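You operate a simulated robot arm through the tools that you are given. There is no shell and no other tool.

The job below is to be done with a simulated two-armed robot. You get a single attempt, and the scene is never put back.

## Task
Shut the bath down and lift both bottles out once it has cooled.
Fine: bath switch and stirrer off, lid open till the hot lamp is dark; bottles onto the island, lid shut. Set down upright: orange-cap bath bottle, red-cap bath bottle.
Where things are to end (x, y in the base frame): orange-cap bath bottle within 0.06 m of [0.6, 0.46]; red-cap bath bottle within 0.06 m of [0.69, 0.37].

The check looks at the end state, three seconds after you hand in, the way a careful person would. Anything else that was tipped, shoved, dropped, spilled or broken makes it a failure. A push-on lid holds only when it is set on centred and level and pressed home; a screw cap is set on level and turned clockwise until tight.

## Robot
Two 6-joint arms with two-finger grippers on one trunk that stands fixed in place. Base frame: the origin is at the foot of the trunk, x ahead of it, y to its left, z up. Readings come in m, degrees, newtons and seconds.
The left shoulder is at [0.03, 0.178, 1.238], the right one opposite. With the tool pointing down near the work surface each hand reaches from about 0.6 to 0.68 m from the base axis, measured 20 degrees to its own side. Payload 2.54 kg a hand.
The tool frame of a hand sits at the grasp point between the pads (the TCP): z along the fingers, y along the line on which they close. The tips reach 0.03 m beyond it. The gripper opens to 0.116 m. The gripper's body begins 0.095 m behind the TCP.
Orientation is that of the tool frame in the base frame, as a unit quaternion [x, y, z, w]. With the fingers straight down and closing along the base's y, the tool's x points along the base's -x, its y along +y and its z along -z.

## Interface
- The arms move only by the tool send_rows. It takes "left_increments", "right_increments" or both (then of equal length, played together; a hand with none holds still); each is a list of rows, each an object of numbers (a shift or turn left out is 0, a gripper value left out holds the last): "tx", "ty", "tz": the shift along the tool's x, y, z in units of 150 mm (1.0 is 150 mm); "ax", "ay", "az": the turn, a rotation vector about the tool's x, y, z in units of 60 degrees (1.0 is 60 degrees); "claw": the gripper command, from -1 (fully open) to 1 (shut), values between in proportion. In form: [{"tx": .., "ty": .., "tz": .., "ax": .., "ay": .., "az": .., "claw": ..}, ...]. A call has 1 to 20 rows; each row is the pose to reach, as a shift and turn from the pose commanded when the call began, along the tool's axes at that moment. A call with a number of a shift or a turn outside -1 to 1 is refused whole. Rows are played at 5 a second. More than 0.05 m and 8.6 degrees between two rows, or a gripper value outside its range, and nothing of the call is played. Where a pose cannot be reached the arm comes as near as it can. A force on the tool above 60 N (or 10 N above the force at the start of the call, whichever is more), or a blocked arm, ends the call early, and 0.2 s more pass. The fingers move at their own pace (about 0.153 m/s each) and stop on an object; they squeeze with about 44 N. The grip force told is the motor's: it shows also when the fingers shut on nothing. Time passes only in rows, and 0.2 s behind the last, so rows that repeat a pose let the fingers close. The reply holds the time, the measured pose of the TCP, the force on the tool along the base axes, the opening and the grip force, in the units named above and with some noise, with the torque about the TCP (base axes, N m) and any sound that the robot's microphone picked up, and new pictures: "show" is both (left out), scene, wrist or none (wrist: the cameras of the hands that moved).
- Cameras (640 x 400 px; columns grow to the right, rows downward): "scene" is now at [0.0435, 0.0217, 1.9572]; the picture's right is [0.27, -0.96, 0.00], its down [-0.76, -0.21, -0.62] and it looks along [0.59, 0.17, -0.79] (base axes); focal length 294 px, centre (320, 200). "left" rides on the left gripper at [0.069, 0.015, -0.122] in its tool frame; the picture's right is [-0.21, 0.98, 0.00], its down [-0.83, -0.18, -0.53] and it looks along [-0.52, -0.11, 0.85] (tool axes); focal length 251 px, centre (320, 200). "right" rides on the right gripper at [0.069, -0.015, -0.122] in its tool frame; the picture's right is [0.21, 0.98, 0.00], its down [-0.83, 0.18, -0.53] and it looks along [-0.52, 0.11, 0.85] (tool axes); focal length 251 px, centre (320, 200). There is no depth. A picture from a camera that has moved, and an enlarged one, comes with that camera's place and axes in the base frame and with its lens.
- move_column(by): slides the trunk up (or, below 0, down) by that many m; the arms and the scene camera ride with it, the base frame stays. It gives what a move gives, with no picture.
- pan_tilt(pan, tilt): turns the head with the scene camera to pan (to the left, within 143 degrees either way) and tilt (down, from -29 to 69), counted from straight ahead of the robot. It gives what a move gives, and a new picture of the scene camera.
- enlarge(camera, box): a new picture of the part [left, top, right, bottom] of that camera's present view, enlarged. The clock stands still meanwhile.
- close_job(): hands the job in; it is judged then, once.

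Nothing tells you positions but the pictures and the camera data. Unless the task says otherwise, let go and move clear before handing in.

The tools are called as name(argument=value, ...) on one line, values as JSON. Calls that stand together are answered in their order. send_rows: Moves the arms, as the interface text tells. Its arguments: {"type":"object","properties":{"left_increments":{"type":"array"},"right_increments":{"type":"array"},"show":{"type":"string","enum":["both","scene","wrist","none"]}},"required":[]} The other tools are called the same way: move_column (by) slides the trunk up or down; pan_tilt (pan, tilt) turns the head that bears the scene camera; enlarge (camera, box) takes an enlarged picture of a part of a camera's view; close_job () hands the job in.

At the start:

```text
clock: 0.0
left_tool_pos: [0.4984, 0.3244, 1.5255]
left_orientation: [0.001, 1.0, 0.0, 0.0]
left_ft_force: [-0.5, 0.8, 0.3]
left_wrist_torque: [0.01, 0.01, 0.02]
left_opening: 0.1162
left_grip_force: 0.0
right_tool_pos: [0.5765, -0.1093, 1.4847]
right_orientation: [0.0, 1.0, -0.001, 0.0]
right_ft_force: [-0.4, -1.1, 0.1]
right_wrist_torque: [-0.02, 0.02, 0.03]
right_opening: 0.1161
right_grip_force: 0.0
trunk travel left (down, up): [-0.45, 0.09]
head pan, tilt: [15.7, 51.9]
```

scene: 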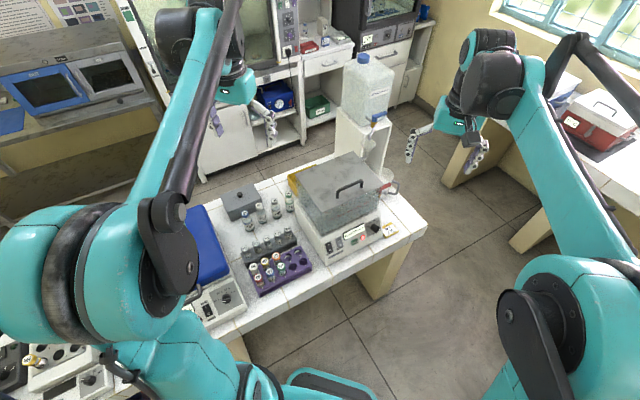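
right: 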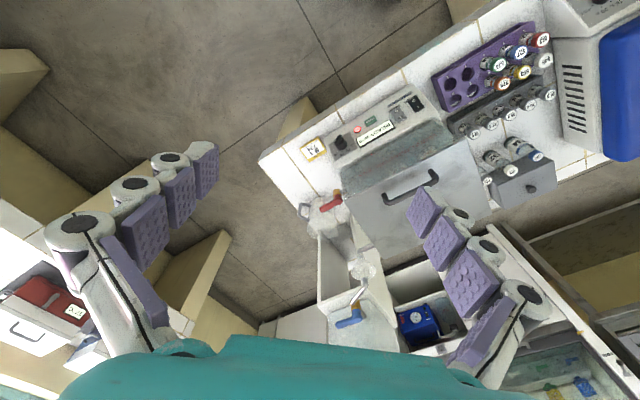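
left: 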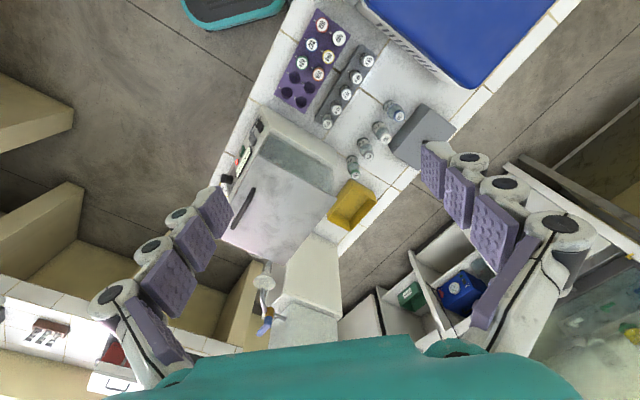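

I see an island table ahead with a water bath (grey lid with handle), bottle racks and a control panel on its near face. I'll zoom in on the bath and its surroundings first.

enlarge(camera="scene", box=[270, 140, 430, 270])

enlarge(camera="scene", box=[180, 170, 340, 330])

enlarge(camera="right", box=[290, 60, 500, 240])

enlarge(camera="left", box=[200, 80, 400, 280])

```text
3.08 times, centred on (350, 205) of scene
camera zoom: at [0.0435, 0.0217, 1.9572], right [0.27, -0.96, 0.0], down [-0.76, -0.21, -0.62], along [0.59, 0.17, -0.79], focal length 906 px, centre (228, 185)
```

zoom: 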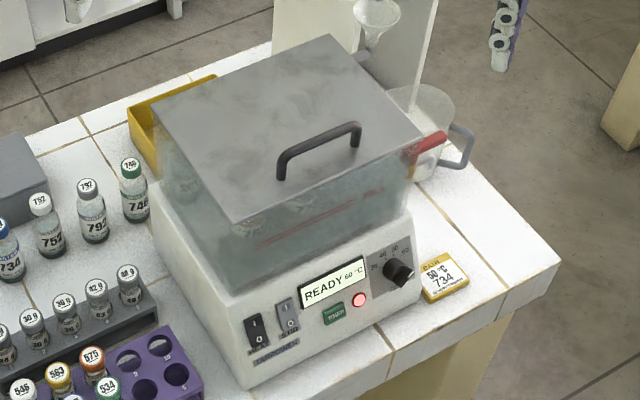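

```text
2.50 times, centred on (260, 250) of scene
camera zoom: at [0.0435, 0.0217, 1.9572], right [0.27, -0.96, 0.0], down [-0.76, -0.21, -0.62], along [0.59, 0.17, -0.79], focal length 736 px, centre (470, 75)
```

zoom: 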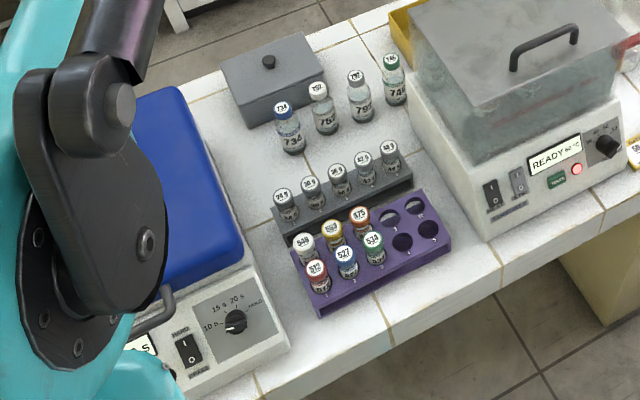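

```text
2.22 times, centred on (395, 150) of right
camera zoom: at [0.5071, -0.124, 1.6052], right [-0.21, 0.98, 0.0], down [0.83, 0.18, 0.53], along [0.52, 0.11, -0.85], focal length 559 px, centre (153, 311)
```

zoom: 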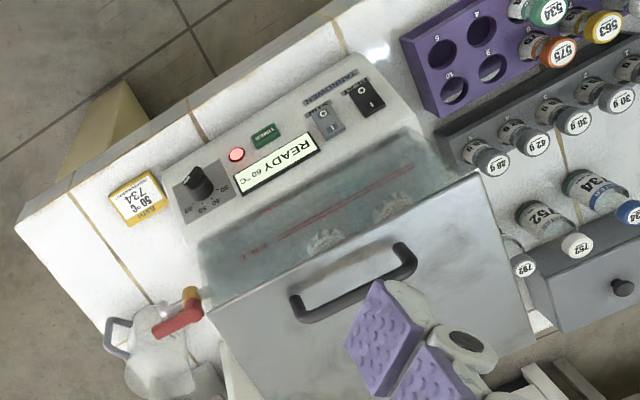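

```text
2.00 times, centred on (300, 180) of left
camera zoom: at [0.4295, 0.3386, 1.6466], right [0.21, 0.98, 0.0], down [0.83, -0.18, 0.53], along [0.52, -0.11, -0.85], focal length 503 px, centre (360, 240)
```

zoom: 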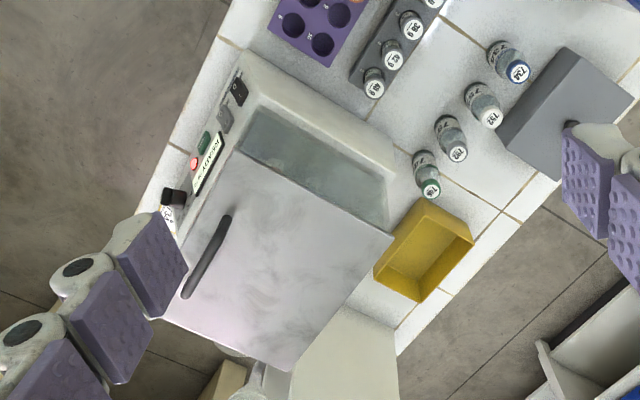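

enlarge(camera="right", box=[320, 80, 430, 160])

enlarge(camera="scene", box=[325, 210, 400, 260])

enlarge(camera="right", box=[280, 100, 480, 300])

```text
5.00 times, centred on (375, 120) of right
camera zoom: at [0.5071, -0.124, 1.6052], right [-0.21, 0.98, 0.0], down [0.83, 0.18, 0.53], along [0.52, 0.11, -0.85], focal length 1257 px, centre (45, 600)
```

zoom: 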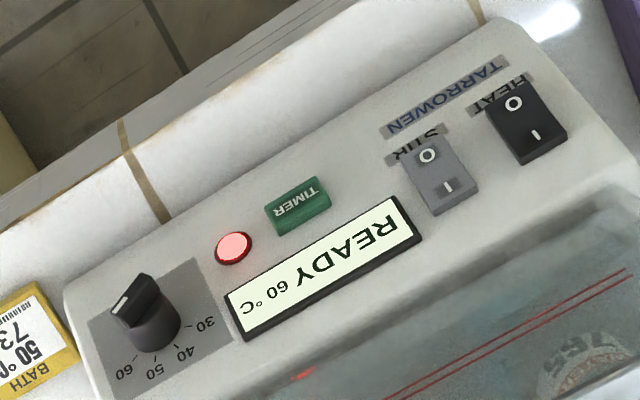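

```text
8.00 times, centred on (362, 235) of scene
camera zoom: at [0.0435, 0.0217, 1.9572], right [0.27, -0.96, 0.0], down [-0.76, -0.21, -0.62], along [0.59, 0.17, -0.79], focal length 2356 px, centre (-20, -80)
```

zoom: 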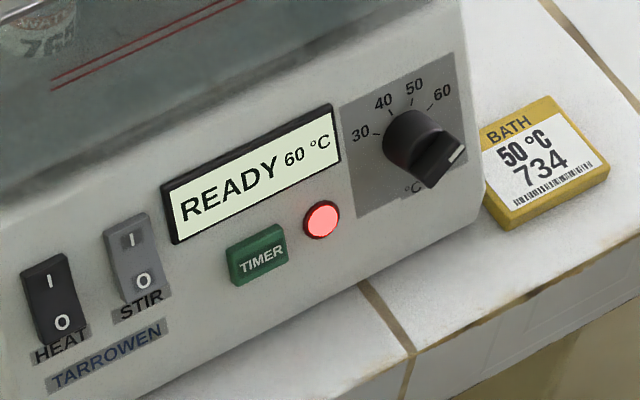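

```text
2.00 times, centred on (380, 200) of right
camera zoom: at [0.5071, -0.124, 1.6052], right [-0.21, 0.98, 0.0], down [0.83, 0.18, 0.53], along [0.52, 0.11, -0.85], focal length 503 px, centre (200, 200)
```

zoom: 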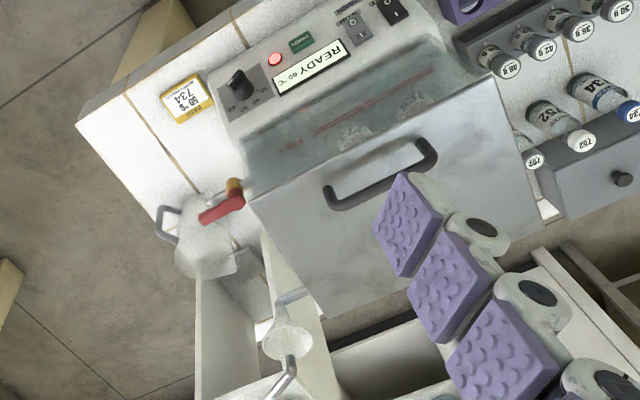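

The bath panel faces the robot's right-front at about (0.69, 0.03, 0.89), with HEAT (black) and STIR (grey) rockers. The lid handle is on the front side and the hinge seems to be at the far side. I'll lower the trunk partway for a closer look and better reach.

move_column(by=-0.2)

pan_tilt(pan=15, tilt=50)

```text
clock: 2.2
left_tool_pos: [0.4989, 0.3239, 1.325]
left_orientation: [0.0, 1.0, 0.0, 0.001]
left_ft_force: [-0.1, -0.1, -1.7]
left_wrist_torque: [-0.02, -0.01, -0.01]
left_opening: 0.1162
left_grip_force: 0.1
right_tool_pos: [0.5759, -0.108, 1.2854]
right_orientation: [-0.001, 1.0, 0.0, 0.0]
right_ft_force: [0.9, -0.7, -0.2]
right_wrist_torque: [0.0, -0.03, 0.01]
right_opening: 0.1161
right_grip_force: 0.0
trunk travel left (down, up): [-0.25, 0.29]
head pan, tilt: [15.7, 51.9]
```

```text
clock: 2.8
left_tool_pos: [0.4988, 0.3251, 1.3259]
left_orientation: [0.0, 1.0, 0.0, 0.0]
left_ft_force: [-0.1, 1.0, -0.1]
left_wrist_torque: [0.0, 0.01, -0.02]
left_opening: 0.116
left_grip_force: 0.1
right_tool_pos: [0.5752, -0.1089, 1.2838]
right_orientation: [-0.001, 1.0, 0.001, 0.001]
right_ft_force: [-0.3, -0.5, -0.8]
right_wrist_torque: [-0.01, -0.01, 0.04]
right_opening: 0.1159
right_grip_force: 0.1
trunk travel left (down, up): [-0.25, 0.29]
head pan, tilt: [15.0, 50.0]
camera scene: at [0.0453, 0.0214, 1.7597], right [0.26, -0.97, 0.0], down [-0.74, -0.2, -0.64], along [0.62, 0.17, -0.77], focal length 294 px, centre (320, 200)
```

scene: 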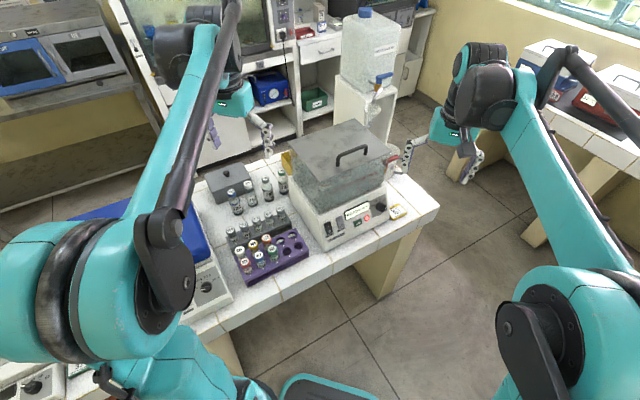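

The trunk is down 0.2 m and the path looks clear. I'll take fresh wrist views so I can triangulate the bath.

send_rows(left_increments=[{"tx": 0}], right_increments=[{"tx": 0}], show="both")

enlarge(camera="scene", box=[220, 100, 440, 270])

enlarge(camera="right", box=[240, 30, 560, 230])

enlarge(camera="left", box=[160, 40, 480, 240])

```text
clock: 3.2
left_tool_pos: [0.4987, 0.3251, 1.3246]
left_orientation: [-0.001, 1.0, -0.001, 0.0]
left_ft_force: [0.5, 0.2, 0.3]
left_wrist_torque: [-0.05, 0.02, 0.03]
left_opening: 0.1157
left_grip_force: 0.1
right_tool_pos: [0.5758, -0.1086, 1.2843]
right_orientation: [0.0, 1.0, 0.0, 0.0]
right_ft_force: [0.2, -0.7, -0.4]
right_wrist_torque: [0.0, 0.02, -0.04]
right_opening: 0.1162
right_grip_force: 0.0
trunk travel left (down, up): [-0.25, 0.29]
head pan, tilt: [15.0, 50.0]
camera scene: at [0.0454, 0.0214, 1.7597], right [0.26, -0.97, 0.0], down [-0.74, -0.2, -0.64], along [0.62, 0.17, -0.77], focal length 294 px, centre (320, 200)
camera right: at [0.507, -0.124, 1.4052], right [-0.21, 0.98, 0.0], down [0.83, 0.18, 0.53], along [0.52, 0.11, -0.85], focal length 251 px, centre (320, 200)
camera left: at [0.4294, 0.3386, 1.4466], right [0.21, 0.98, 0.0], down [0.83, -0.18, 0.53], along [0.52, -0.11, -0.85], focal length 251 px, centre (320, 200)
```

scene: 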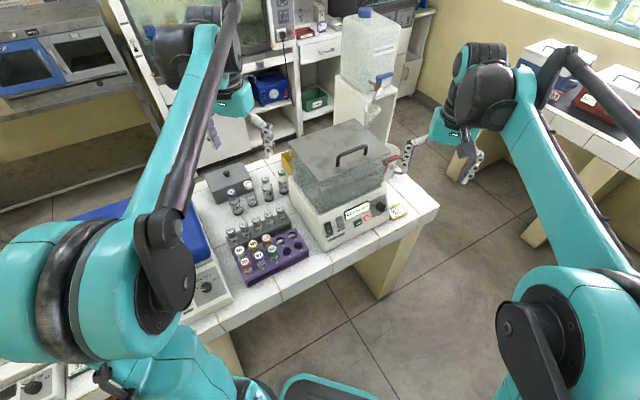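
right: 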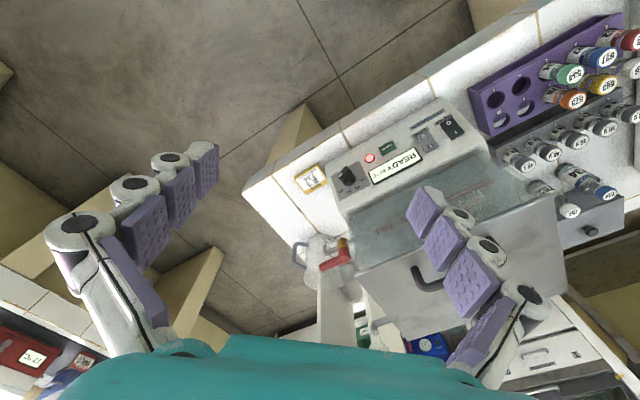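
left: 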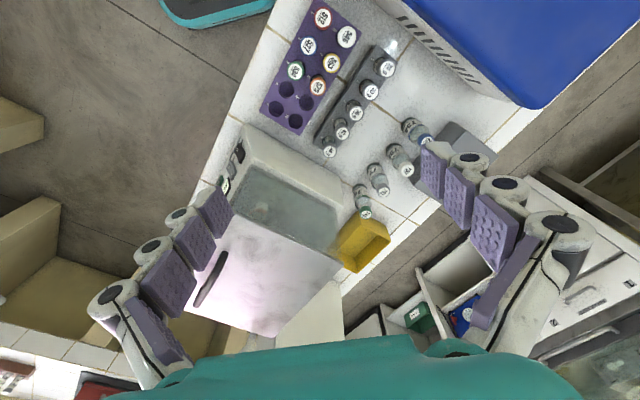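

```text
2.35 times, centred on (330, 185) of scene
camera zoom: at [0.0454, 0.0214, 1.7597], right [0.26, -0.97, 0.0], down [-0.74, -0.2, -0.64], along [0.62, 0.17, -0.77], focal length 693 px, centre (296, 235)
```

zoom: 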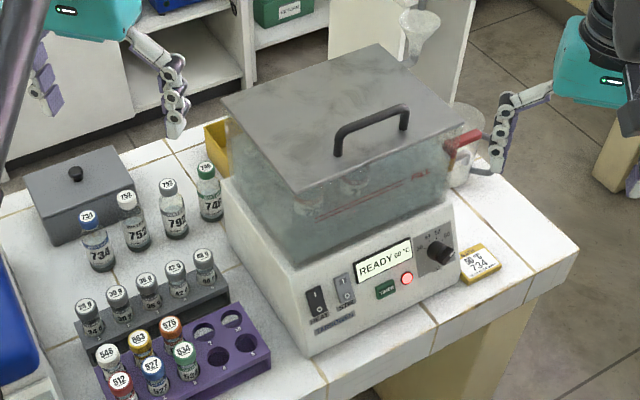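

```text
2.00 times, centred on (400, 130) of right
camera zoom: at [0.507, -0.124, 1.4052], right [-0.21, 0.98, 0.0], down [0.83, 0.18, 0.53], along [0.52, 0.11, -0.85], focal length 503 px, centre (160, 340)
```

zoom: 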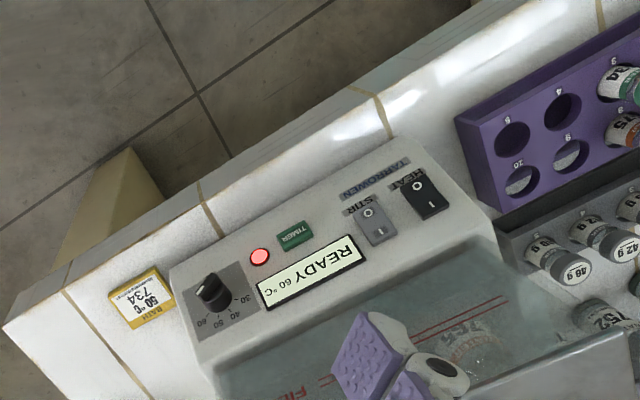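

```text
2.00 times, centred on (320, 140) of left
camera zoom: at [0.4294, 0.3386, 1.4466], right [0.21, 0.98, 0.0], down [0.83, -0.18, 0.53], along [0.52, -0.11, -0.85], focal length 503 px, centre (320, 320)
```

zoom: 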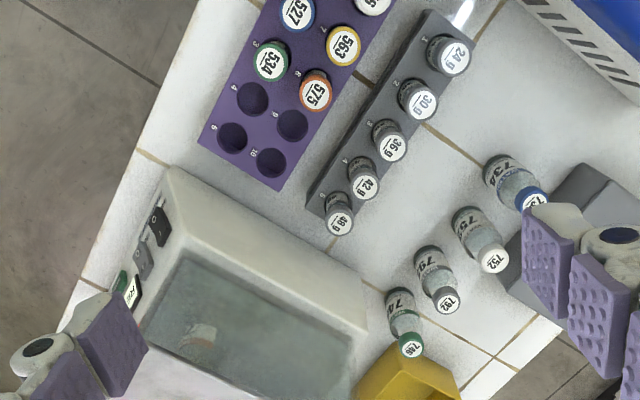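

Triangulation gives:
- Table top at z≈0.82, front edge running at 45°.
- Lid plane at z≈1.17, handle bar near (0.695, 0.10, 1.21).
- HEAT "O" near (0.579, 0.131, 0.945) and STIR "O" near (0.611, 0.100, 0.942).

I'll test the left arm's reach high above the table.

send_rows(left_increments=[{"tx": -0.3}, {"tx": -0.6}, {"tx": -0.9}, {"tx": -1.0}, {"tx": -1.0}], show="both")

```text
clock: 4.4
left_tool_pos: [0.6486, 0.325, 1.3242]
left_orientation: [0.0, 1.0, 0.0, 0.0]
left_ft_force: [0.5, -0.4, 0.7]
left_wrist_torque: [-0.01, -0.02, -0.03]
left_opening: 0.1159
left_grip_force: 0.0
right_tool_pos: [0.576, -0.1097, 1.2853]
right_orientation: [0.0, 1.0, 0.0, 0.0]
right_ft_force: [-0.2, 0.4, 0.1]
right_wrist_torque: [0.0, 0.01, 0.0]
right_opening: 0.1162
right_grip_force: 0.0
trunk travel left (down, up): [-0.25, 0.29]
head pan, tilt: [15.0, 50.0]
camera scene: at [0.0451, 0.0212, 1.7597], right [0.26, -0.97, 0.0], down [-0.74, -0.2, -0.64], along [0.62, 0.17, -0.77], focal length 294 px, centre (320, 200)
camera left: at [0.5789, 0.3386, 1.4463], right [0.21, 0.98, 0.0], down [0.83, -0.18, 0.53], along [0.52, -0.11, -0.85], focal length 251 px, centre (320, 200)
```

scene: 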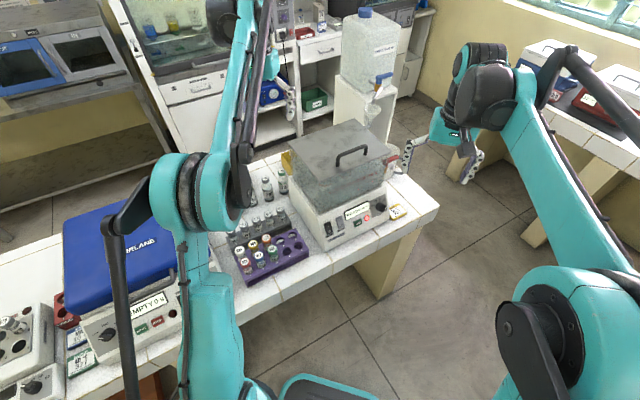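
left: 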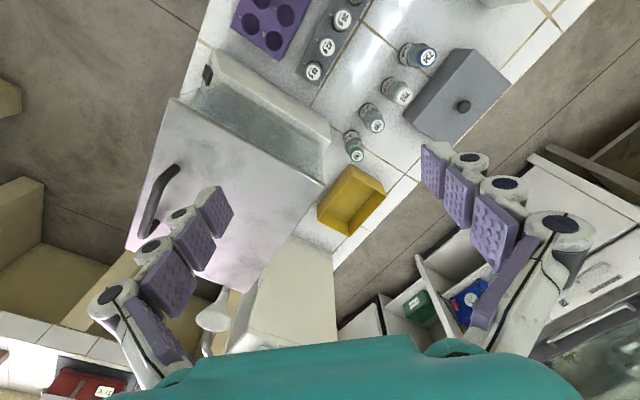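

send_rows(left_increments=[{"tx": -0.3}, {"tx": -0.6}, {"tx": -0.8}, {"tx": -0.9}, {"tx": -0.9}], show="both")

```text
clock: 5.6
left_tool_pos: [0.7105, 0.311, 1.2891]
left_orientation: [-0.001, 1.0, -0.001, 0.0]
left_ft_force: [-0.8, 0.2, 0.3]
left_wrist_torque: [-0.02, -0.01, -0.01]
left_opening: 0.1161
left_grip_force: 0.1
left hand out of reach, approached as far as the arm can: row 1, 2, 3, 4, 5
right_tool_pos: [0.5752, -0.1084, 1.2851]
right_orientation: [0.001, 1.0, -0.001, 0.001]
right_ft_force: [-0.7, -0.2, 0.2]
right_wrist_torque: [0.02, -0.03, 0.01]
right_opening: 0.1159
right_grip_force: 0.0
trunk travel left (down, up): [-0.25, 0.29]
head pan, tilt: [15.0, 50.0]
camera scene: at [0.0446, 0.0212, 1.7597], right [0.26, -0.97, 0.0], down [-0.74, -0.2, -0.64], along [0.62, 0.17, -0.77], focal length 294 px, centre (320, 200)
camera left: at [0.6413, 0.3257, 1.4097], right [0.21, 0.98, 0.0], down [0.83, -0.18, 0.53], along [0.52, -0.11, -0.85], focal length 251 px, centre (320, 200)
```

scene: 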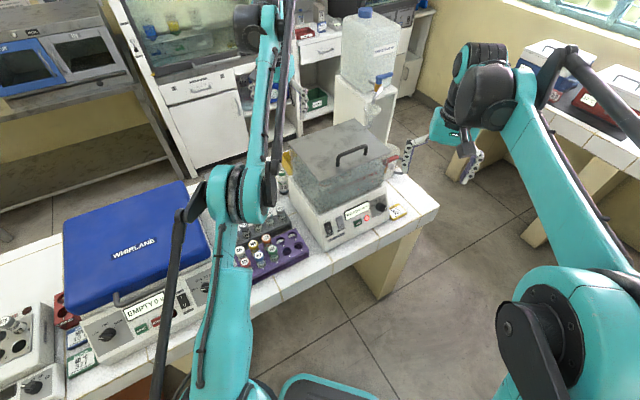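
left: 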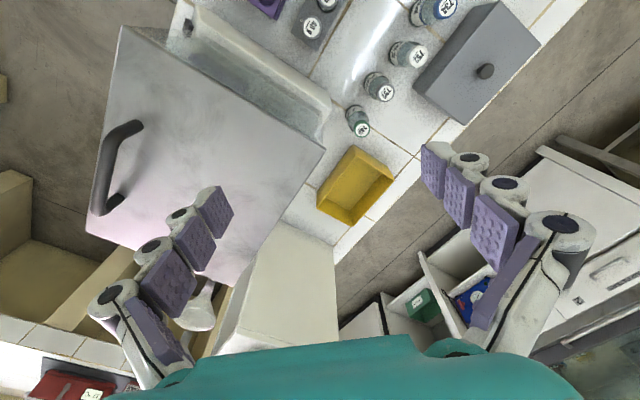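

The left arm runs out of reach at this trunk height with the hand above the shoulder. I'll raise the trunk again and test the reach with the hand lower relative to the shoulder.

move_column(by=0.25)

send_rows(left_increments=[{"tz": 0.3}, {"tz": 0.6}, {"tz": 0.9}, {"tz": 0.95, "tx": -0.3}, {"tz": 0.95, "tx": -0.6}, {"tz": 0.95, "tx": -0.8}, {"tz": 0.95, "tx": -1.0}, {"tz": 0.95, "tx": -1.0}], show="both")

```text
clock: 8.2
left_tool_pos: [0.7122, 0.3116, 1.5363]
left_orientation: [0.0, 1.0, 0.0, 0.001]
left_ft_force: [-0.5, -0.3, 0.1]
left_wrist_torque: [0.01, -0.03, -0.03]
left_opening: 0.116
left_grip_force: 0.1
right_tool_pos: [0.5762, -0.1092, 1.5344]
right_orientation: [-0.001, 1.0, 0.0, -0.001]
right_ft_force: [0.3, -0.2, 0.3]
right_wrist_torque: [-0.03, 0.01, -0.03]
right_opening: 0.1161
right_grip_force: 0.0
trunk travel left (down, up): [-0.5, 0.04]
head pan, tilt: [15.0, 50.0]
```

```text
clock: 10.0
left_tool_pos: [0.7775, 0.3013, 1.3774]
left_orientation: [0.0, 1.0, 0.0, 0.0]
left_ft_force: [-0.1, -0.5, 0.6]
left_wrist_torque: [0.0, 0.01, -0.01]
left_opening: 0.1158
left_grip_force: 0.1
left hand out of reach, approached as far as the arm can: row 5, 6, 7, 8
right_tool_pos: [0.577, -0.1086, 1.5345]
right_orientation: [0.0, 1.0, 0.0, 0.0]
right_ft_force: [0.0, -0.1, -0.5]
right_wrist_torque: [-0.02, -0.01, 0.02]
right_opening: 0.1158
right_grip_force: 0.0
trunk travel left (down, up): [-0.5, 0.04]
head pan, tilt: [15.0, 50.0]
camera scene: at [0.0453, 0.0218, 2.0097], right [0.26, -0.97, 0.0], down [-0.74, -0.2, -0.64], along [0.62, 0.17, -0.77], focal length 294 px, centre (320, 200)
camera left: at [0.7093, 0.3155, 1.4987], right [0.21, 0.98, 0.0], down [0.83, -0.18, 0.53], along [0.52, -0.11, -0.85], focal length 251 px, centre (320, 200)
```

scene: 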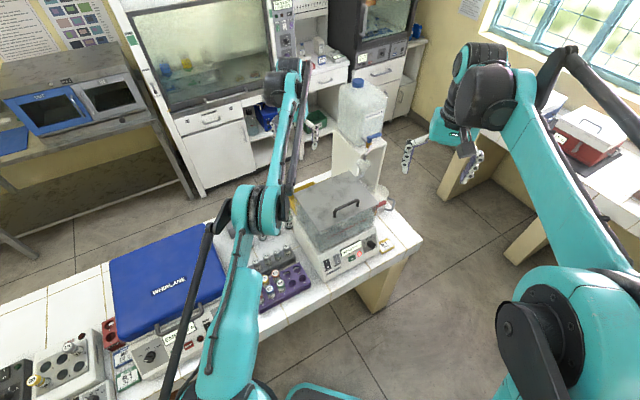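
left: 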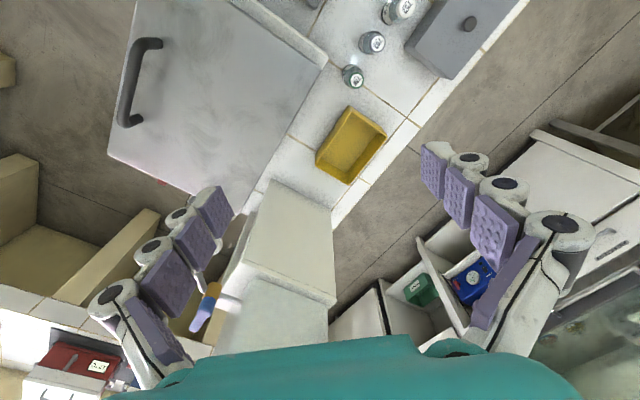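

The reach model fits well: best reach is about 0.79 m from the shoulder, with the TCP about 0.12 m below it. Next the right hand goes to the HEAT/STIR rockers, shut, yawed 45° and tilted toward the panel.

send_rows(right_increments=[{"az": -0.125, "tx": 0.067, "ty": 0.09, "tz": 0.167, "claw": 1}, {"az": -0.25, "tx": 0.133, "ty": 0.18, "tz": 0.333, "claw": 1}, {"az": -0.375, "tx": 0.2, "ty": 0.27, "tz": 0.5, "claw": 1}, {"az": -0.5, "tx": 0.267, "ty": 0.36, "tz": 0.667, "claw": 1}, {"az": -0.625, "tx": 0.333, "ty": 0.45, "tz": 0.833, "claw": 1}, {"az": -0.75, "tx": 0.4, "ty": 0.533, "tz": 1.0, "claw": 1}, {"az": -0.75, "tx": 0.4, "ty": 0.533, "tz": 1.0, "claw": 1}], show="none")

send_rows(right_increments=[{"ay": -0.12, "tz": 0.14}, {"ay": -0.24, "tz": 0.28}, {"ay": -0.36, "tz": 0.42}, {"ay": -0.48, "tz": 0.56}, {"ay": -0.6, "tz": 0.7}, {"ay": -0.72, "tz": 0.84}, {"ay": -0.833, "tz": 1.0}, {"ay": -0.833, "tz": 1.0}], show="both")

```text
clock: 11.6
left_tool_pos: [0.7779, 0.3009, 1.3773]
left_orientation: [0.0, 1.0, 0.0, 0.0]
left_ft_force: [0.2, -0.6, 0.9]
left_wrist_torque: [0.01, -0.02, 0.02]
left_opening: 0.1162
left_grip_force: 0.1
right_tool_pos: [0.517, -0.0286, 1.385]
right_orientation: [-0.384, 0.924, -0.001, 0.0]
right_ft_force: [0.0, 0.3, 0.3]
right_wrist_torque: [-0.01, 0.0, -0.02]
right_opening: 0.0002
right_grip_force: 28.2
trunk travel left (down, up): [-0.5, 0.04]
head pan, tilt: [15.0, 50.0]
```

```text
clock: 13.4
left_tool_pos: [0.7781, 0.3022, 1.3779]
left_orientation: [0.0, 1.0, 0.0, 0.001]
left_ft_force: [0.3, 0.3, 0.7]
left_wrist_torque: [0.01, -0.03, 0.0]
left_opening: 0.1161
left_grip_force: 0.0
right_tool_pos: [0.5388, -0.0261, 1.2667]
right_orientation: [-0.347, 0.837, 0.161, 0.39]
right_ft_force: [-0.3, 0.4, -0.7]
right_wrist_torque: [-0.02, 0.0, -0.03]
right_opening: 0.0002
right_grip_force: 27.9
right hand out of reach, approached as far as the arm can: row 7, 8
trunk travel left (down, up): [-0.5, 0.04]
head pan, tilt: [15.0, 50.0]
camera scene: at [0.0447, 0.0219, 2.0097], right [0.26, -0.97, 0.0], down [-0.74, -0.2, -0.64], along [0.62, 0.17, -0.77], focal length 294 px, centre (320, 200)
camera right: at [0.452, -0.1353, 1.2913], right [-0.79, 0.59, -0.17], down [-0.04, 0.22, 0.98], along [0.61, 0.78, -0.14], focal length 251 px, centre (320, 200)
```

scene: 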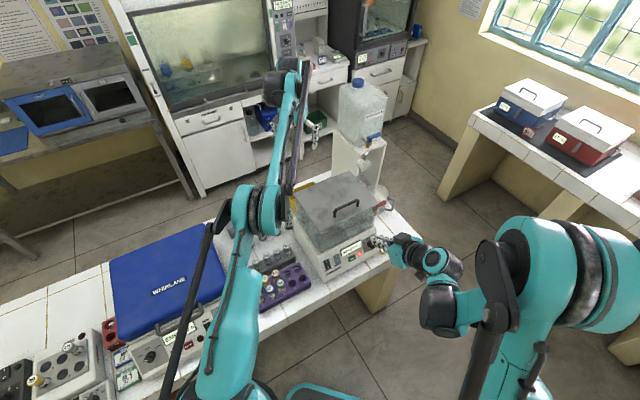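
right: 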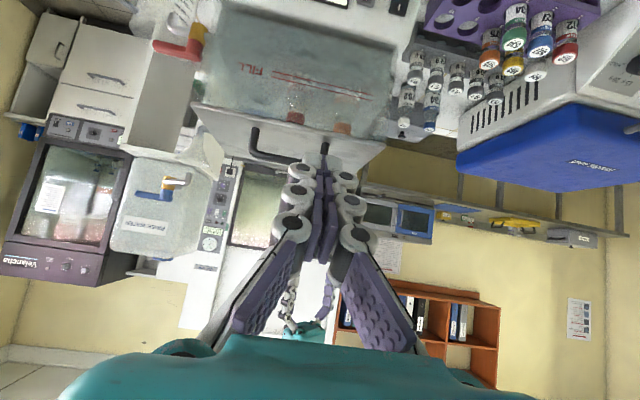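

The tilt was reached but the hand is a bit too close to the body here. The camera also shows an orange and a red cap inside the tank just under the lid. I'll carry on down and outward toward the panel.

send_rows(right_increments=[{"tx": 0.091, "ty": 0.109, "tz": 0.196}, {"tx": 0.183, "ty": 0.217, "tz": 0.392}, {"tx": 0.274, "ty": 0.326, "tz": 0.588}, {"tx": 0.366, "ty": 0.434, "tz": 0.784}, {"tx": 0.457, "ty": 0.543, "tz": 0.98}, {"tx": 0.457, "ty": 0.543, "tz": 0.98}], show="both")

```text
clock: 14.8
left_tool_pos: [0.7785, 0.3001, 1.3793]
left_orientation: [0.0, 1.0, 0.0, 0.0]
left_ft_force: [-0.2, -0.5, 0.6]
left_wrist_torque: [0.05, -0.01, 0.01]
left_opening: 0.1159
left_grip_force: 0.1
right_tool_pos: [0.6038, 0.1001, 1.1783]
right_orientation: [-0.347, 0.837, 0.162, 0.39]
right_ft_force: [0.0, -0.4, 0.9]
right_wrist_torque: [0.01, -0.02, 0.0]
right_opening: 0.0001
right_grip_force: 28.7
right hand out of reach, approached as far as the arm can: row 1, 2, 3, 4, 5, 6
trunk travel left (down, up): [-0.5, 0.04]
head pan, tilt: [15.0, 50.0]
camera scene: at [0.0447, 0.0203, 2.0097], right [0.26, -0.97, 0.0], down [-0.74, -0.2, -0.64], along [0.62, 0.17, -0.77], focal length 294 px, centre (320, 200)
camera right: at [0.5171, -0.0079, 1.203], right [-0.79, 0.59, -0.16], down [-0.04, 0.22, 0.98], along [0.61, 0.78, -0.15], focal length 251 px, centre (320, 200)
```

scene: 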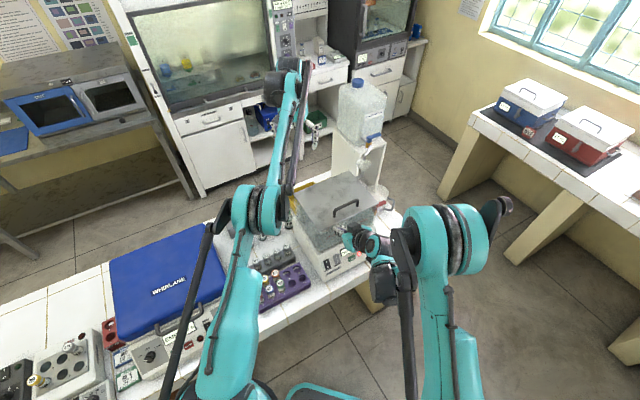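
right: 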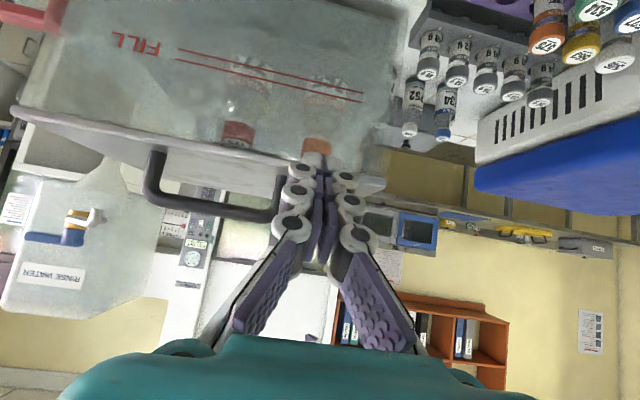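

The hand was pushed outward because a 50° tilt puts the wrist inside the arm's inner limit. I'll back off from the bath and reduce the tilt to about 20°; the finger's leading lower edge will still press "O".

send_rows(right_increments=[{"tx": 0.1, "tz": -0.12}, {"tx": 0.2, "tz": -0.24, "ay": 0.1}, {"tx": 0.3, "tz": -0.36, "ay": 0.2}, {"tx": 0.4, "tz": -0.48, "ay": 0.3}, {"tx": 0.43, "tz": -0.51, "ay": 0.4}, {"tx": 0.43, "tz": -0.51, "ay": 0.5}, {"tx": 0.43, "tz": -0.51, "ay": 0.5}], show="both")

```text
clock: 16.4
left_tool_pos: [0.7788, 0.3009, 1.3776]
left_orientation: [0.0, 1.0, 0.0, 0.0]
left_ft_force: [-0.3, 0.2, -0.2]
left_wrist_torque: [0.02, 0.02, -0.01]
left_opening: 0.1159
left_grip_force: 0.1
right_tool_pos: [0.5333, 0.0298, 1.1785]
right_orientation: [-0.377, 0.91, 0.067, 0.159]
right_ft_force: [-0.2, -0.2, -0.2]
right_wrist_torque: [-0.02, -0.04, 0.02]
right_opening: 0.0003
right_grip_force: 28.9
right hand out of reach, approached as far as the arm can: row 1, 2
trunk travel left (down, up): [-0.5, 0.04]
head pan, tilt: [15.0, 50.0]
camera scene: at [0.045, 0.0207, 2.0097], right [0.26, -0.97, 0.0], down [-0.74, -0.2, -0.64], along [0.62, 0.17, -0.77], focal length 294 px, centre (320, 200)
camera right: at [0.4689, -0.0561, 1.2685], right [-0.83, 0.55, -0.07], down [0.29, 0.55, 0.78], along [0.47, 0.63, -0.62], focal length 251 px, centre (320, 200)
```

scene: 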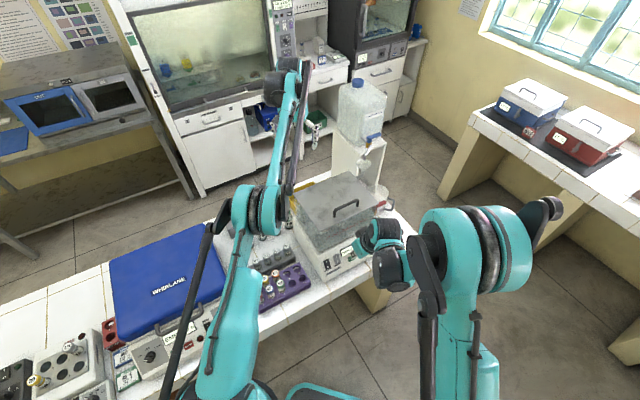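
right: 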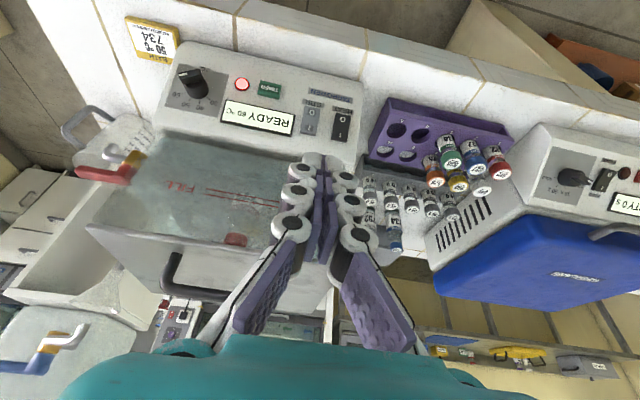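

enlarge(camera="right", box=[200, 40, 400, 165])

```text
3.20 times, centred on (300, 102) of right
camera zoom: at [0.4689, -0.0561, 1.2685], right [-0.83, 0.55, -0.07], down [0.29, 0.55, 0.78], along [0.47, 0.63, -0.62], focal length 805 px, centre (384, 512)
```

zoom: 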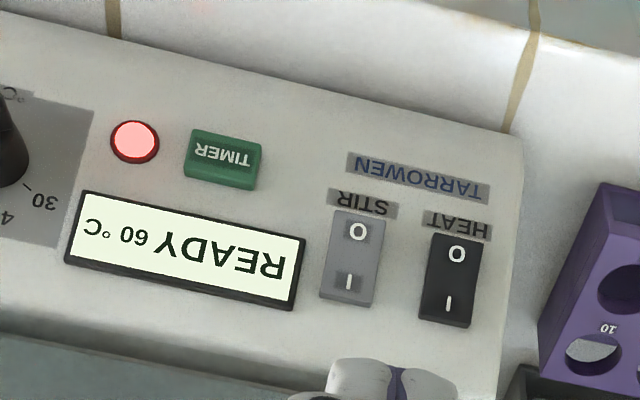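

The panel view confirms the rocker positions. I'll descend in front of the panel to just short of HEAT "O".

send_rows(right_increments=[{"tx": 0.026, "ty": 0.048, "tz": 0.245}, {"tx": 0.052, "ty": 0.096, "tz": 0.49}, {"tx": 0.078, "ty": 0.144, "tz": 0.735}, {"tx": 0.104, "ty": 0.19, "tz": 0.98}, {"tx": 0.104, "ty": 0.19, "tz": 0.98}], show="both")

```text
clock: 17.6
left_tool_pos: [0.7786, 0.3009, 1.3785]
left_orientation: [0.001, 1.0, -0.001, 0.0]
left_ft_force: [0.6, -0.9, -0.3]
left_wrist_torque: [0.06, 0.01, -0.01]
left_opening: 0.1161
left_grip_force: 0.0
right_tool_pos: [0.5481, 0.081, 1.0391]
right_orientation: [-0.376, 0.91, 0.066, 0.16]
right_ft_force: [0.0, -0.1, 0.1]
right_wrist_torque: [0.02, -0.02, 0.01]
right_opening: 0.0
right_grip_force: 28.2
right hand out of reach, approached as far as the arm can: row 4, 5
trunk travel left (down, up): [-0.5, 0.04]
head pan, tilt: [15.0, 50.0]
camera scene: at [0.0443, 0.0206, 2.0097], right [0.26, -0.97, 0.0], down [-0.74, -0.2, -0.64], along [0.62, 0.17, -0.77], focal length 294 px, centre (320, 200)
camera right: at [0.4838, -0.0061, 1.1298], right [-0.83, 0.55, -0.07], down [0.29, 0.55, 0.78], along [0.47, 0.63, -0.62], focal length 251 px, centre (320, 200)
```

scene: 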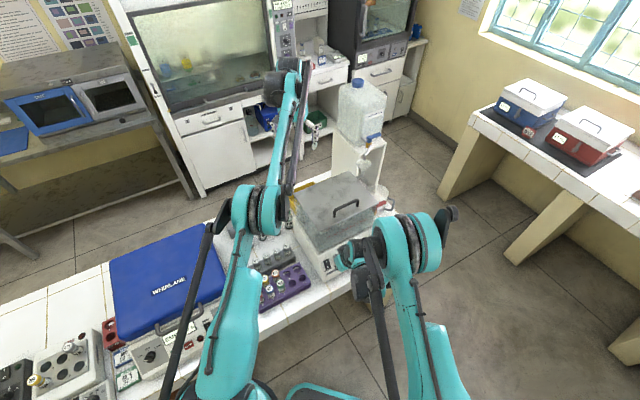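
right: 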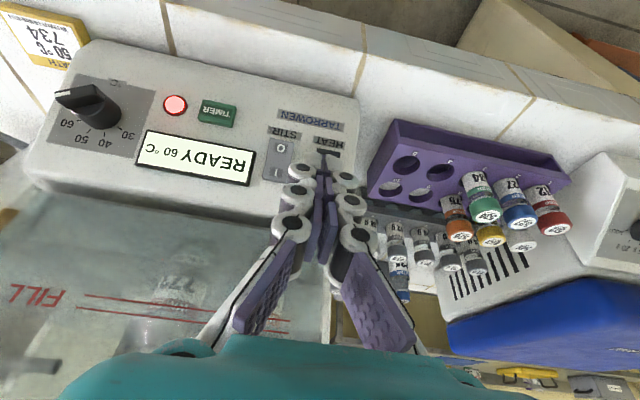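

The arm's inner limit blocks going lower at this trunk height. I'll lift the right hand, move the left hand up and back, then lower the trunk.

send_rows(left_increments=[{"tx": 0.2, "ty": 0.12, "tz": -0.16}, {"tx": 0.4, "ty": 0.24, "tz": -0.32}, {"tx": 0.6, "ty": 0.36, "tz": -0.48}, {"tx": 0.8, "ty": 0.48, "tz": -0.64}, {"tx": 1.0, "ty": 0.6, "tz": -0.8}, {"tx": 1.0, "ty": 0.6, "tz": -0.8}], right_increments=[{"tz": -0.2}, {"tz": -0.4}, {"tz": -0.6}, {"tz": -0.8}, {"tz": -1.0}, {"tz": -1.0}], show="none")

move_column(by=-0.2)

send_rows(right_increments=[{"tx": 0}], show="both")

```text
clock: 19.0
left_tool_pos: [0.6367, 0.3937, 1.5099]
left_orientation: [-0.001, 1.0, 0.001, -0.001]
left_ft_force: [1.1, 0.5, -1.2]
left_wrist_torque: [-0.01, -0.01, -0.03]
left_opening: 0.116
left_grip_force: 0.1
left hand out of reach, approached as far as the arm can: row 1, 2, 3, 4, 5, 6
right_tool_pos: [0.5147, 0.0458, 1.1801]
right_orientation: [-0.376, 0.91, 0.066, 0.16]
right_ft_force: [-0.7, 0.1, -0.6]
right_wrist_torque: [0.01, 0.02, 0.0]
right_opening: 0.0
right_grip_force: 28.5
trunk travel left (down, up): [-0.5, 0.04]
head pan, tilt: [15.0, 50.0]
```

```text
clock: 21.1
left_tool_pos: [0.6353, 0.3924, 1.3107]
left_orientation: [0.0, 1.0, 0.0, -0.001]
left_ft_force: [-0.7, -0.1, -0.9]
left_wrist_torque: [0.0, 0.0, 0.03]
left_opening: 0.116
left_grip_force: 0.0
right_tool_pos: [0.5115, 0.044, 0.9806]
right_orientation: [-0.377, 0.91, 0.067, 0.16]
right_ft_force: [0.5, -0.2, -0.7]
right_wrist_torque: [0.02, 0.0, -0.01]
right_opening: 0.0
right_grip_force: 28.5
trunk travel left (down, up): [-0.3, 0.24]
head pan, tilt: [15.0, 50.0]
```

```text
clock: 21.5
left_tool_pos: [0.6357, 0.3928, 1.3116]
left_orientation: [0.0, 1.0, -0.001, 0.0]
left_ft_force: [-0.6, 0.3, -0.4]
left_wrist_torque: [-0.01, 0.02, 0.01]
left_opening: 0.1158
left_grip_force: 0.0
right_tool_pos: [0.5127, 0.0453, 0.9796]
right_orientation: [-0.377, 0.91, 0.067, 0.161]
right_ft_force: [-0.5, -0.3, 1.1]
right_wrist_torque: [0.0, 0.03, 0.0]
right_opening: 0.0001
right_grip_force: 28.6
trunk travel left (down, up): [-0.3, 0.24]
head pan, tilt: [15.0, 50.0]
camera scene: at [0.0455, 0.0215, 1.8097], right [0.26, -0.97, 0.0], down [-0.74, -0.2, -0.64], along [0.62, 0.17, -0.77], focal length 294 px, centre (320, 200)
camera right: at [0.4485, -0.0422, 1.0703], right [-0.83, 0.55, -0.07], down [0.29, 0.55, 0.78], along [0.47, 0.63, -0.62], focal length 251 px, centre (320, 200)
```

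scene: 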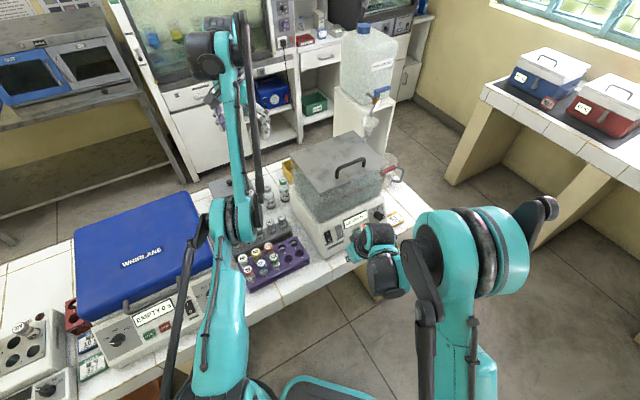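
right: 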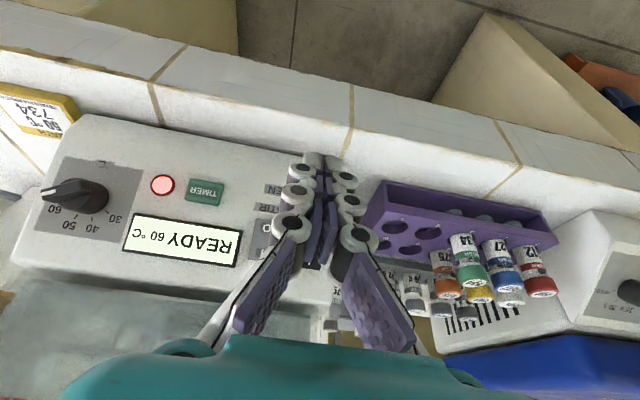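

send_rows(right_increments=[{"tx": -0.17, "ty": 0.042, "tz": 0.033}, {"tx": -0.337, "ty": 0.085, "tz": 0.066}, {"tx": -0.337, "ty": 0.085, "tz": 0.066}], show="wrist")

```text
clock: 22.3
left_tool_pos: [0.6357, 0.3932, 1.31]
left_orientation: [0.001, 1.0, -0.001, 0.001]
left_ft_force: [1.1, 0.7, 1.1]
left_wrist_torque: [-0.01, 0.01, 0.02]
left_opening: 0.1159
left_grip_force: 0.1
right_tool_pos: [0.5393, 0.0884, 0.9886]
right_orientation: [-0.376, 0.91, 0.067, 0.161]
right_ft_force: [0.1, 0.4, 0.4]
right_wrist_torque: [-0.03, 0.02, -0.04]
right_opening: 0.0001
right_grip_force: 28.2
trunk travel left (down, up): [-0.3, 0.24]
head pan, tilt: [15.0, 50.0]
camera right: at [0.4748, 0.0023, 1.0785], right [-0.83, 0.55, -0.07], down [0.29, 0.55, 0.78], along [0.47, 0.63, -0.62], focal length 251 px, centre (320, 200)
```

right: 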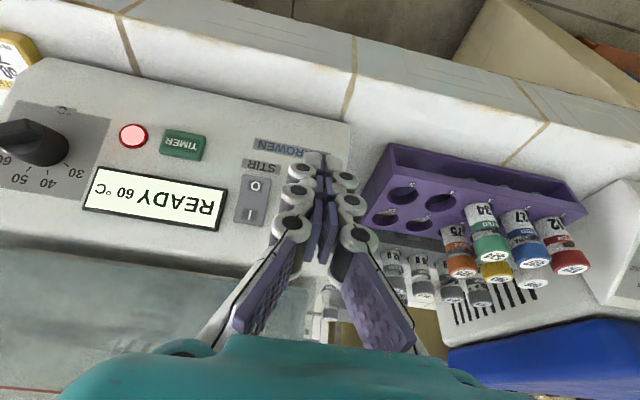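

send_rows(right_increments=[{"tx": -0.045, "tz": 0.049}, {"tx": -0.091, "tz": 0.097}, {"tx": -0.123, "tz": 0.132}, {"tx": -0.146, "tz": 0.156}, {"tx": -0.159, "tz": 0.171}, {"tx": -0.173, "tz": 0.185}, {"tx": -0.182, "tz": 0.195}], show="both")

enlarge(camera="right", box=[180, 80, 420, 230])

```text
clock: 23.9
left_tool_pos: [0.6341, 0.3924, 1.3099]
left_orientation: [0.001, 1.0, 0.0, 0.001]
left_ft_force: [-0.3, 0.4, -0.6]
left_wrist_torque: [0.01, 0.0, -0.01]
left_opening: 0.1161
left_grip_force: 0.0
right_tool_pos: [0.5658, 0.115, 0.9697]
right_orientation: [-0.377, 0.91, 0.067, 0.161]
right_ft_force: [-0.2, -0.3, -0.2]
right_wrist_torque: [-0.01, 0.0, 0.01]
right_opening: 0.0
right_grip_force: 27.8
trunk travel left (down, up): [-0.3, 0.24]
head pan, tilt: [15.0, 50.0]
camera scene: at [0.0456, 0.0215, 1.8097], right [0.26, -0.97, 0.0], down [-0.74, -0.2, -0.64], along [0.62, 0.17, -0.77], focal length 294 px, centre (320, 200)
camera right: at [0.5006, 0.0283, 1.0602], right [-0.83, 0.55, -0.07], down [0.29, 0.55, 0.78], along [0.47, 0.63, -0.62], focal length 251 px, centre (320, 200)
```

scene: 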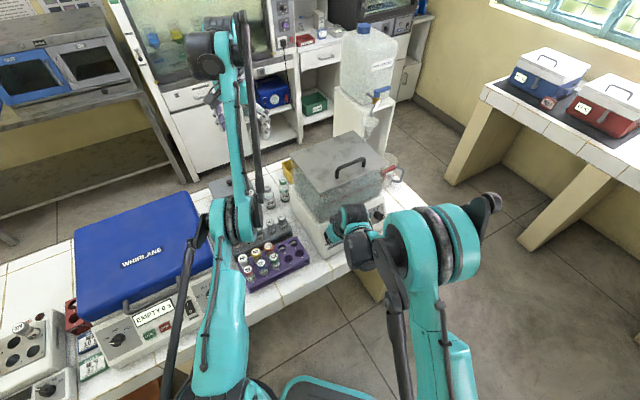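
right: 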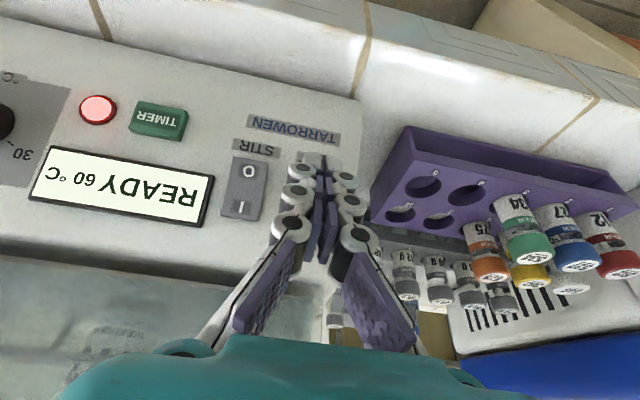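

```text
2.67 times, centred on (300, 155) of right
camera zoom: at [0.5006, 0.0283, 1.0602], right [-0.83, 0.55, -0.07], down [0.29, 0.55, 0.78], along [0.47, 0.63, -0.62], focal length 670 px, centre (373, 320)
```

zoom: 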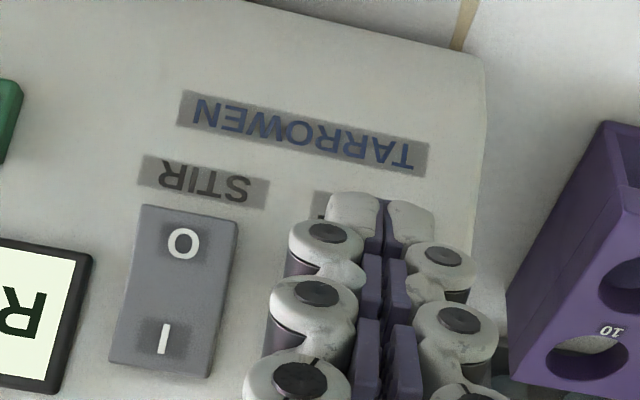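

No contact yet; I'll keep pressing in small steps.

send_rows(right_increments=[{"tx": -0.0114, "tz": 0.0122}, {"tx": -0.0228, "tz": 0.0244}, {"tx": -0.0342, "tz": 0.0366}, {"tx": -0.0456, "tz": 0.0488}], show="wrist")

enlarge(camera="right", box=[180, 80, 420, 230])

```text
clock: 24.9
left_tool_pos: [0.6308, 0.389, 1.3142]
left_orientation: [0.0, 1.0, 0.001, 0.001]
left_ft_force: [0.4, -1.1, 0.0]
left_wrist_torque: [-0.04, 0.03, 0.04]
left_opening: 0.1159
left_grip_force: 0.0
right_tool_pos: [0.567, 0.1176, 0.9673]
right_orientation: [-0.376, 0.91, 0.066, 0.162]
right_ft_force: [-20.3, -20.6, 24.3]
right_wrist_torque: [-0.1, 0.09, 0.03]
right_opening: 0.0061
right_grip_force: 28.6
trunk travel left (down, up): [-0.3, 0.24]
head pan, tilt: [15.0, 50.0]
camera right: at [0.5029, 0.0307, 1.0579], right [-0.83, 0.55, -0.07], down [0.29, 0.55, 0.78], along [0.47, 0.63, -0.62], focal length 251 px, centre (320, 200)
```

right: 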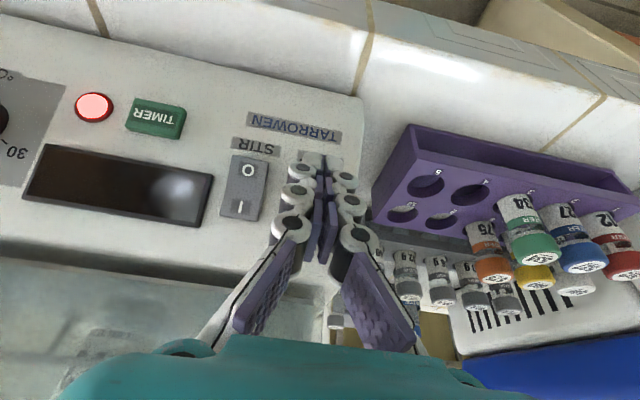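

```text
2.67 times, centred on (300, 155) of right
camera zoom: at [0.5029, 0.0307, 1.0579], right [-0.83, 0.55, -0.07], down [0.29, 0.55, 0.78], along [0.47, 0.63, -0.62], focal length 670 px, centre (373, 320)
```

zoom: 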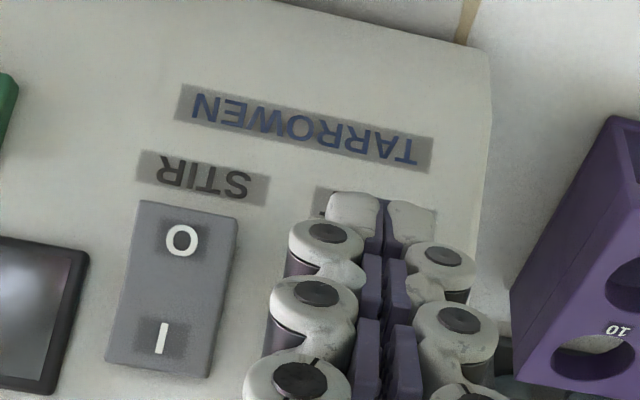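

The display went dark, so HEAT is off. Now I'll retreat, shift 45 mm along the panel and press STIR "O".

send_rows(right_increments=[{"tx": 0.09, "tz": -0.097}, {"tx": 0.182, "tz": -0.195}, {"tx": 0.182, "tz": -0.195, "ty": -0.15}, {"tx": 0.182, "tz": -0.195, "ty": -0.303}, {"tx": 0.182, "tz": -0.195, "ty": -0.303}], show="wrist")

enlarge(camera="right", box=[240, 80, 480, 230])

```text
clock: 26.1
left_tool_pos: [0.6358, 0.3934, 1.31]
left_orientation: [-0.001, 1.0, 0.0, 0.001]
left_ft_force: [-0.5, -0.3, -0.3]
left_wrist_torque: [0.0, 0.0, 0.01]
left_opening: 0.1159
left_grip_force: 0.0
right_tool_pos: [0.5791, 0.0645, 0.9848]
right_orientation: [-0.377, 0.91, 0.066, 0.16]
right_ft_force: [0.4, -0.6, -0.9]
right_wrist_torque: [-0.02, 0.01, 0.02]
right_opening: 0.0
right_grip_force: 29.0
trunk travel left (down, up): [-0.3, 0.24]
head pan, tilt: [15.0, 50.0]
camera right: at [0.5143, -0.0229, 1.0739], right [-0.83, 0.55, -0.07], down [0.29, 0.55, 0.78], along [0.47, 0.63, -0.62], focal length 251 px, centre (320, 200)
```

right: 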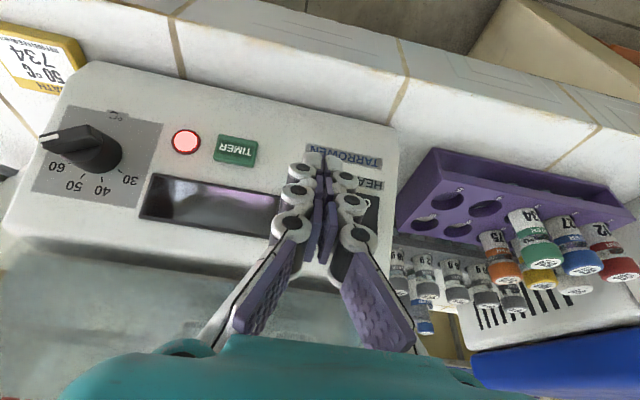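

```text
2.67 times, centred on (360, 155) of right
camera zoom: at [0.5143, -0.0229, 1.0739], right [-0.83, 0.55, -0.07], down [0.29, 0.55, 0.78], along [0.47, 0.63, -0.62], focal length 670 px, centre (213, 320)
```

zoom: 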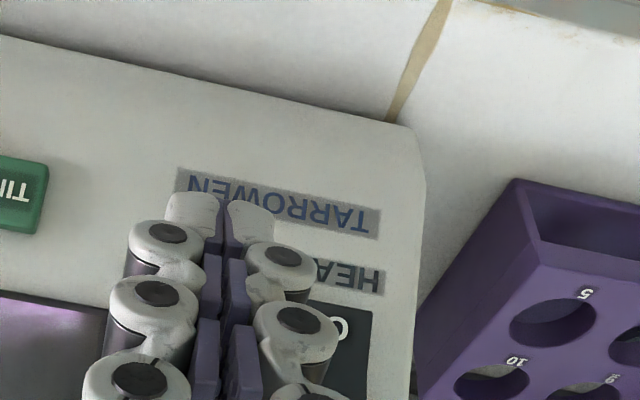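

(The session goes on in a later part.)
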